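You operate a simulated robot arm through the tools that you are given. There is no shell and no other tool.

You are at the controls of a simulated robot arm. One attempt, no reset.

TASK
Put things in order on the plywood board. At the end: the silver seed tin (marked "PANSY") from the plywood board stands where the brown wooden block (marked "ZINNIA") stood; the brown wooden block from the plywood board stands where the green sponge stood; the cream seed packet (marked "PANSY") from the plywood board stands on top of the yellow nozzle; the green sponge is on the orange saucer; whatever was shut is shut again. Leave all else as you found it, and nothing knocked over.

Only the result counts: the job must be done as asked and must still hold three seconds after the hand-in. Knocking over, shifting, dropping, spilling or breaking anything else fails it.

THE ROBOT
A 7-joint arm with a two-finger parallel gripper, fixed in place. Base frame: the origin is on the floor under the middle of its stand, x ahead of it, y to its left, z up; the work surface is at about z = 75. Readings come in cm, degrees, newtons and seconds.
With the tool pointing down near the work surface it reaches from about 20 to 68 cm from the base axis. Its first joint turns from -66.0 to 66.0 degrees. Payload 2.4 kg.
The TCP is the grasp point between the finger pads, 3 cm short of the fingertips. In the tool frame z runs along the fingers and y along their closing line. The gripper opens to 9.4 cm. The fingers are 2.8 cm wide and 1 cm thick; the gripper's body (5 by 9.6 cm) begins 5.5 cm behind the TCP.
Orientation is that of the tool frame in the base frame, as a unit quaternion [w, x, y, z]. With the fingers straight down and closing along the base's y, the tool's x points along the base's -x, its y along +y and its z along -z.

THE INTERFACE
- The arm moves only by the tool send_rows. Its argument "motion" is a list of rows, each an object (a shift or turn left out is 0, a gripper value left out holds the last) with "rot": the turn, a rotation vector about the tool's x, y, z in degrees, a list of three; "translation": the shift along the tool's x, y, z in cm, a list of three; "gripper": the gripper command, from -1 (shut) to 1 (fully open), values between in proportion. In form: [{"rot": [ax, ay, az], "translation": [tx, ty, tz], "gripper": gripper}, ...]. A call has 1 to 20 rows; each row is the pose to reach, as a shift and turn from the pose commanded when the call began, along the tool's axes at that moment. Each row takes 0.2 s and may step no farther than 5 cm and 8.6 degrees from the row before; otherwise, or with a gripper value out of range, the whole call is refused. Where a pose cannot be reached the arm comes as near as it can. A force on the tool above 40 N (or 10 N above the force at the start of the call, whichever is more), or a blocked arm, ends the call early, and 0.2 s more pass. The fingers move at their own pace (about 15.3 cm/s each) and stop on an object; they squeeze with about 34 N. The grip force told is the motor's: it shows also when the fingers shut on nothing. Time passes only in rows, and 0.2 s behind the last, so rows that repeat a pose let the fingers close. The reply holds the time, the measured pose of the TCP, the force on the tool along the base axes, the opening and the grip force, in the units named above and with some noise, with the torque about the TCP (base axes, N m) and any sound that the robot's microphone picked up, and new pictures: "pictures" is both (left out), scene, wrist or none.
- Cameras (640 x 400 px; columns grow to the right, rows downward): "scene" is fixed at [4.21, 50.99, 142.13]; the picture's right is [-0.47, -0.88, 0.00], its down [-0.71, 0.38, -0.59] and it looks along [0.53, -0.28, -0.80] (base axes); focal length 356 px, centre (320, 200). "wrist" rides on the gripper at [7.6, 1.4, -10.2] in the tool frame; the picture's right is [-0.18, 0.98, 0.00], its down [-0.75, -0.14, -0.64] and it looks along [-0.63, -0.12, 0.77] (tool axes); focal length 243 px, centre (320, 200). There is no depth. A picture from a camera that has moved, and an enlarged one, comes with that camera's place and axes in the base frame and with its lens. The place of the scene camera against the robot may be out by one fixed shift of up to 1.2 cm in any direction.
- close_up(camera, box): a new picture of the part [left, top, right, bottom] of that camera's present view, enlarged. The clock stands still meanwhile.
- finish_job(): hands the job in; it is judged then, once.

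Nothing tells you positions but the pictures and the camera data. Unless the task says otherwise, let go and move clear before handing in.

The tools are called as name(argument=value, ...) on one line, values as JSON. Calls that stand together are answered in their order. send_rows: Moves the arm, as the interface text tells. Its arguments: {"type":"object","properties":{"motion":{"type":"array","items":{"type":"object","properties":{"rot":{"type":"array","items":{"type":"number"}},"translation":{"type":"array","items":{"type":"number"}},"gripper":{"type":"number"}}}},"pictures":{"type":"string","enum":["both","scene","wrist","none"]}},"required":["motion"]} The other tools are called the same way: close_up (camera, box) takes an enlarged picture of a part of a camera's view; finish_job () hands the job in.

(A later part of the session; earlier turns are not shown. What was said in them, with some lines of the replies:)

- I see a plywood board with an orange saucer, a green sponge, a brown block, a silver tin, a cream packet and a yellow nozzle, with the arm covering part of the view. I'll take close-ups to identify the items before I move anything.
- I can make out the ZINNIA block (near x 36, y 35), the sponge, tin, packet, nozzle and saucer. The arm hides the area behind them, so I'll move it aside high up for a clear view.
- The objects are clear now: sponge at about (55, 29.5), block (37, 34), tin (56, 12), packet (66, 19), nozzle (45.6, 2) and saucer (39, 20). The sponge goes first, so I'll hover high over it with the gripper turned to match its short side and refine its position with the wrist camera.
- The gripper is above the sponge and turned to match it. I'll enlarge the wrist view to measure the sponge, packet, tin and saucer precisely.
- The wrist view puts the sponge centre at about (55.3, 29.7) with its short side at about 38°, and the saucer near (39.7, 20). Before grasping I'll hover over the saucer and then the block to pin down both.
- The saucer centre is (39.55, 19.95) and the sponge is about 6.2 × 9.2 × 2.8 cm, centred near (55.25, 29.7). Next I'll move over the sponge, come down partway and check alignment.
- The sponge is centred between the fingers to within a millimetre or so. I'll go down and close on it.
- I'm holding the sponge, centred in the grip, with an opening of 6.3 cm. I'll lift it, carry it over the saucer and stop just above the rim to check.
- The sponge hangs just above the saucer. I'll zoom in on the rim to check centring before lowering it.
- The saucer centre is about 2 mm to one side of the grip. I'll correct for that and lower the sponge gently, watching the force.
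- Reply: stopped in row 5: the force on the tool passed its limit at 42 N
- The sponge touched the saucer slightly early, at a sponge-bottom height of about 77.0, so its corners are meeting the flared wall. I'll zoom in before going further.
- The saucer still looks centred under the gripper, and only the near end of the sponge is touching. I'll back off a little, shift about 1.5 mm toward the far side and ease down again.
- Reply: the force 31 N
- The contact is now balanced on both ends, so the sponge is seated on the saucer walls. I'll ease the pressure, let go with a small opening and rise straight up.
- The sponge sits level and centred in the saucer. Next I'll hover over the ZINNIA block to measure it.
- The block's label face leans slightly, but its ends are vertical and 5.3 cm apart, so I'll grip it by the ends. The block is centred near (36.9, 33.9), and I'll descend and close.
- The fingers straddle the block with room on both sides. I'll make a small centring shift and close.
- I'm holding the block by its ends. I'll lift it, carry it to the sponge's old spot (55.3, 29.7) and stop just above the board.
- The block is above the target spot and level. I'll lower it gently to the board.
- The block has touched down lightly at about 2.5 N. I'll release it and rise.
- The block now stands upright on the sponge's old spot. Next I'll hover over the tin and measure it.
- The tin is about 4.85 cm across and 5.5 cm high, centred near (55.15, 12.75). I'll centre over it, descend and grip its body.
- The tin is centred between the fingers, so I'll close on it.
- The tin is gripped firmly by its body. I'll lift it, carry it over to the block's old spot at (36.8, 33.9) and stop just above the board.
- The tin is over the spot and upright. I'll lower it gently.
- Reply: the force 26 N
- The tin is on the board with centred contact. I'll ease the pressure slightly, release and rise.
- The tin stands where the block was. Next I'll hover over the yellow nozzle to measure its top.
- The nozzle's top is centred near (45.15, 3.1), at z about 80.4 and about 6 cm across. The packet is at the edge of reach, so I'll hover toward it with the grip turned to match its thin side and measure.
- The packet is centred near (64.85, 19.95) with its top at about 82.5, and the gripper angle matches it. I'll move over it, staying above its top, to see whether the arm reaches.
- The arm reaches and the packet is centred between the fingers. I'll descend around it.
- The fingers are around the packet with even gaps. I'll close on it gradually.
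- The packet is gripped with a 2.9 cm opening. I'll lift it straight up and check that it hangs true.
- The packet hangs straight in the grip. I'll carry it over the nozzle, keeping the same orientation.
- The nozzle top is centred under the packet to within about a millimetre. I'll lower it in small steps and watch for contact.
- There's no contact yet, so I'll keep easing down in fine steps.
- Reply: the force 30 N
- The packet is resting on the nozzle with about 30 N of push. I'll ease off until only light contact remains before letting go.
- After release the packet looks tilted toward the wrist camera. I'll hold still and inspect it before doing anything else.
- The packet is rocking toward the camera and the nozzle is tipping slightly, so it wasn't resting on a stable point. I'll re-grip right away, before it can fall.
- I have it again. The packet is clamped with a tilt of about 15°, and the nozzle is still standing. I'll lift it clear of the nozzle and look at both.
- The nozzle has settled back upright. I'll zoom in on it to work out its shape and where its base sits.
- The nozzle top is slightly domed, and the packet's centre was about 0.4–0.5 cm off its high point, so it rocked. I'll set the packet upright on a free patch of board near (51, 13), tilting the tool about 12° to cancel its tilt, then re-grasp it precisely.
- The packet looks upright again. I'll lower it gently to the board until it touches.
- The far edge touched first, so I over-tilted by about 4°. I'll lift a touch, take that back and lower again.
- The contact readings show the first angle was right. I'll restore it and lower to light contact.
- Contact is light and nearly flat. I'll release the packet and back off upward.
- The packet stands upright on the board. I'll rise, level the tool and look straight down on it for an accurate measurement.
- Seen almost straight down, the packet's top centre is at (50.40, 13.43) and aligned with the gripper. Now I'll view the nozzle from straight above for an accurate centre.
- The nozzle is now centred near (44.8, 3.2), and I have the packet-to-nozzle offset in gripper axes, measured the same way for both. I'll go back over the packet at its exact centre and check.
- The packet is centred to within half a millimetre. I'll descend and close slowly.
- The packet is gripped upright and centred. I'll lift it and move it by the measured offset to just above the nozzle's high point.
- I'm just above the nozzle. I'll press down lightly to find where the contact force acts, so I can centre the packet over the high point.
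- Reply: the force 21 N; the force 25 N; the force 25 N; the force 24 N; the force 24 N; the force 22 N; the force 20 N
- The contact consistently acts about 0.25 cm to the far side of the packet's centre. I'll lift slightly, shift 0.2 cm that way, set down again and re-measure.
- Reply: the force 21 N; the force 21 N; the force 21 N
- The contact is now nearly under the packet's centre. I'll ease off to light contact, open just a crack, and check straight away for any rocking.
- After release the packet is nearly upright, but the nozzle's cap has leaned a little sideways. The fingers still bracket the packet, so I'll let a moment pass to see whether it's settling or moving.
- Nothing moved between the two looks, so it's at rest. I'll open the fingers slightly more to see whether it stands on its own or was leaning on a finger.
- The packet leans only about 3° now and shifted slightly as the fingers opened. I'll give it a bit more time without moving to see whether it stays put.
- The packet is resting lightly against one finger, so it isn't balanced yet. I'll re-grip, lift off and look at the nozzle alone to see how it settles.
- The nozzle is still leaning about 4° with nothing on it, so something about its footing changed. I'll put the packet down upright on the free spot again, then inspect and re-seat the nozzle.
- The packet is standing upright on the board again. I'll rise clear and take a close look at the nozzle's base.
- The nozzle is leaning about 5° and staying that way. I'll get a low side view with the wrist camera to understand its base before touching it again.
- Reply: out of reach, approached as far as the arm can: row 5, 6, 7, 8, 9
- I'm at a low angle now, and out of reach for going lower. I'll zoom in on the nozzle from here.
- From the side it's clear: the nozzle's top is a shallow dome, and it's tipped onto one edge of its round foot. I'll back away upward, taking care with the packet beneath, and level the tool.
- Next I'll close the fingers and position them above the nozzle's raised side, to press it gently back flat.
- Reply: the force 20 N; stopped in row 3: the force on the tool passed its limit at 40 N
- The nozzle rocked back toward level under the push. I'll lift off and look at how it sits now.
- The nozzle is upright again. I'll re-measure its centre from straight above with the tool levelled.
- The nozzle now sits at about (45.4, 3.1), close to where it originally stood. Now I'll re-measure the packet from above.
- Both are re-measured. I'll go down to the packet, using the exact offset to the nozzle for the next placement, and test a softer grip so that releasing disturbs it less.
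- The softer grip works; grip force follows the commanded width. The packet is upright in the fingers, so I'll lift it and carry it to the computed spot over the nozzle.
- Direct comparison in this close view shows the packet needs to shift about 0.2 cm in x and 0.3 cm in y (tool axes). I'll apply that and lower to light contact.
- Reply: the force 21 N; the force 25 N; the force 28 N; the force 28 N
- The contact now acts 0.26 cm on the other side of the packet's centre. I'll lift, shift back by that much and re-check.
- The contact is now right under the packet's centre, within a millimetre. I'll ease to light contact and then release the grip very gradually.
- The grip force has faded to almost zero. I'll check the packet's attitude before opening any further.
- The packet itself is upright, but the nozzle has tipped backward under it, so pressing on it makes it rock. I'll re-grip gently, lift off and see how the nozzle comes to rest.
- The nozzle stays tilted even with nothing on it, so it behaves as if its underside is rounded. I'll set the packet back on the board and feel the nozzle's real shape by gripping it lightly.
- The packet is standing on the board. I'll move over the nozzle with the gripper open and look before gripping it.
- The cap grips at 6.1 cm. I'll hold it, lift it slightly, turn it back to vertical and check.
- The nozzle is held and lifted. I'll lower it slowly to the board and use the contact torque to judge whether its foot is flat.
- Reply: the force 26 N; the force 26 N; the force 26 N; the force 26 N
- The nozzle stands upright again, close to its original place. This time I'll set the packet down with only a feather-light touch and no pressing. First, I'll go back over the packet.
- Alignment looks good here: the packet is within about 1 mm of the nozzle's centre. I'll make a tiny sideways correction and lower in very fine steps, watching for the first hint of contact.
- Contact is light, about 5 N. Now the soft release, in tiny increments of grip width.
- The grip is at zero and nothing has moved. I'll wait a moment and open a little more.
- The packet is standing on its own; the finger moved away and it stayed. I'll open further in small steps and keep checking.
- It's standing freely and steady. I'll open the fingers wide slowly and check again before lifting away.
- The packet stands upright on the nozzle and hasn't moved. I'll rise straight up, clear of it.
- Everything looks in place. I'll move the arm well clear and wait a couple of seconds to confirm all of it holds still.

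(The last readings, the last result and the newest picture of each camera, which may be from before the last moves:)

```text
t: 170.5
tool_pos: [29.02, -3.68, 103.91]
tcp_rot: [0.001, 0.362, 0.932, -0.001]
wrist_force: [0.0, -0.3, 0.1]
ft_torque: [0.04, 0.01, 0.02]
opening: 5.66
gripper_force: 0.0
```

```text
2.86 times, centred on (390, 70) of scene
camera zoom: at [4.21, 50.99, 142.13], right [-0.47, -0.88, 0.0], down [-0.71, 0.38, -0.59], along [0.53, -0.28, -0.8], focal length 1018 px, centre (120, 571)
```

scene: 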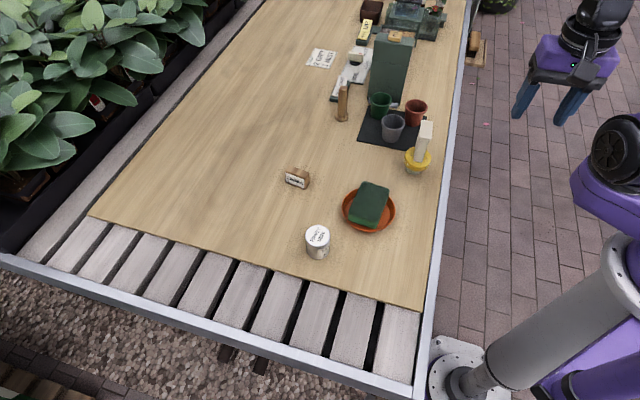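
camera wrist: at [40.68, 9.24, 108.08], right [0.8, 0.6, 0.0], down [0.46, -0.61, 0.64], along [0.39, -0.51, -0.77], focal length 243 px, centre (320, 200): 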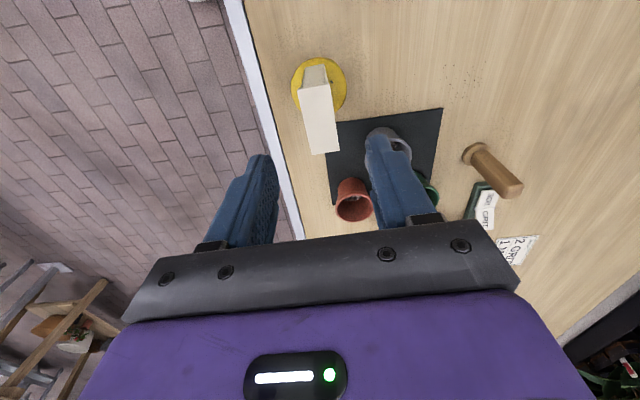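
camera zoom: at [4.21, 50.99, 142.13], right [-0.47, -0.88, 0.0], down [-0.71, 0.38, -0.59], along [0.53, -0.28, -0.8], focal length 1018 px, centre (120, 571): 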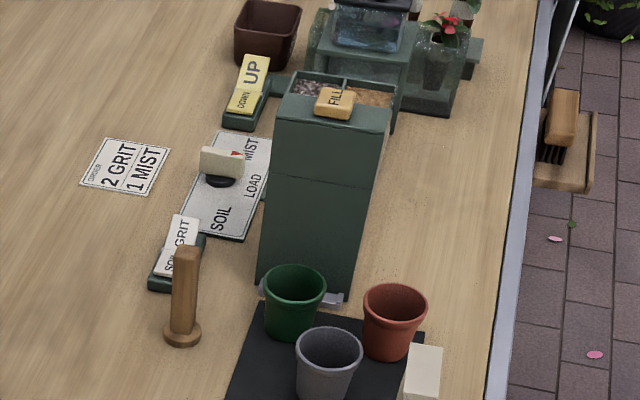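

After more than three seconds clear of it, the packet still stands on the nozzle. The tin is on the block's old spot, the block is on the sponge's, and the sponge is on the saucer. Everything else is where it was and nothing was opened, so I'm handing in.

finish_job()

```text
The job is handed in.
```

I've handed the job in, with all four items where you asked. The last check, over three seconds after the arm moved clear, showed everything still standing.

- **Sponge:** it sits level in the orange saucer. It is a little too long to lie flat on the saucer's floor, so it rests on the sloping sides.
- **ZINNIA block:** it stands where the sponge was.
- **PANSY tin:** it stands where the block was.
- **PANSY packet:** it stands upright on the yellow nozzle. This took several tries because the nozzle's top is slightly domed. On the first try I released it a few millimetres off centre and it leaned; I caught it each time before it could fall.

**Nozzle moved:** while I was placing the packet, the nozzle rocked and slid. I gripped it, stood it upright and put it back about half a centimetre from where it started, possibly leaning a degree or two.

I opened nothing, so nothing needed shutting. The rest of the board looked unchanged in the final pictures.
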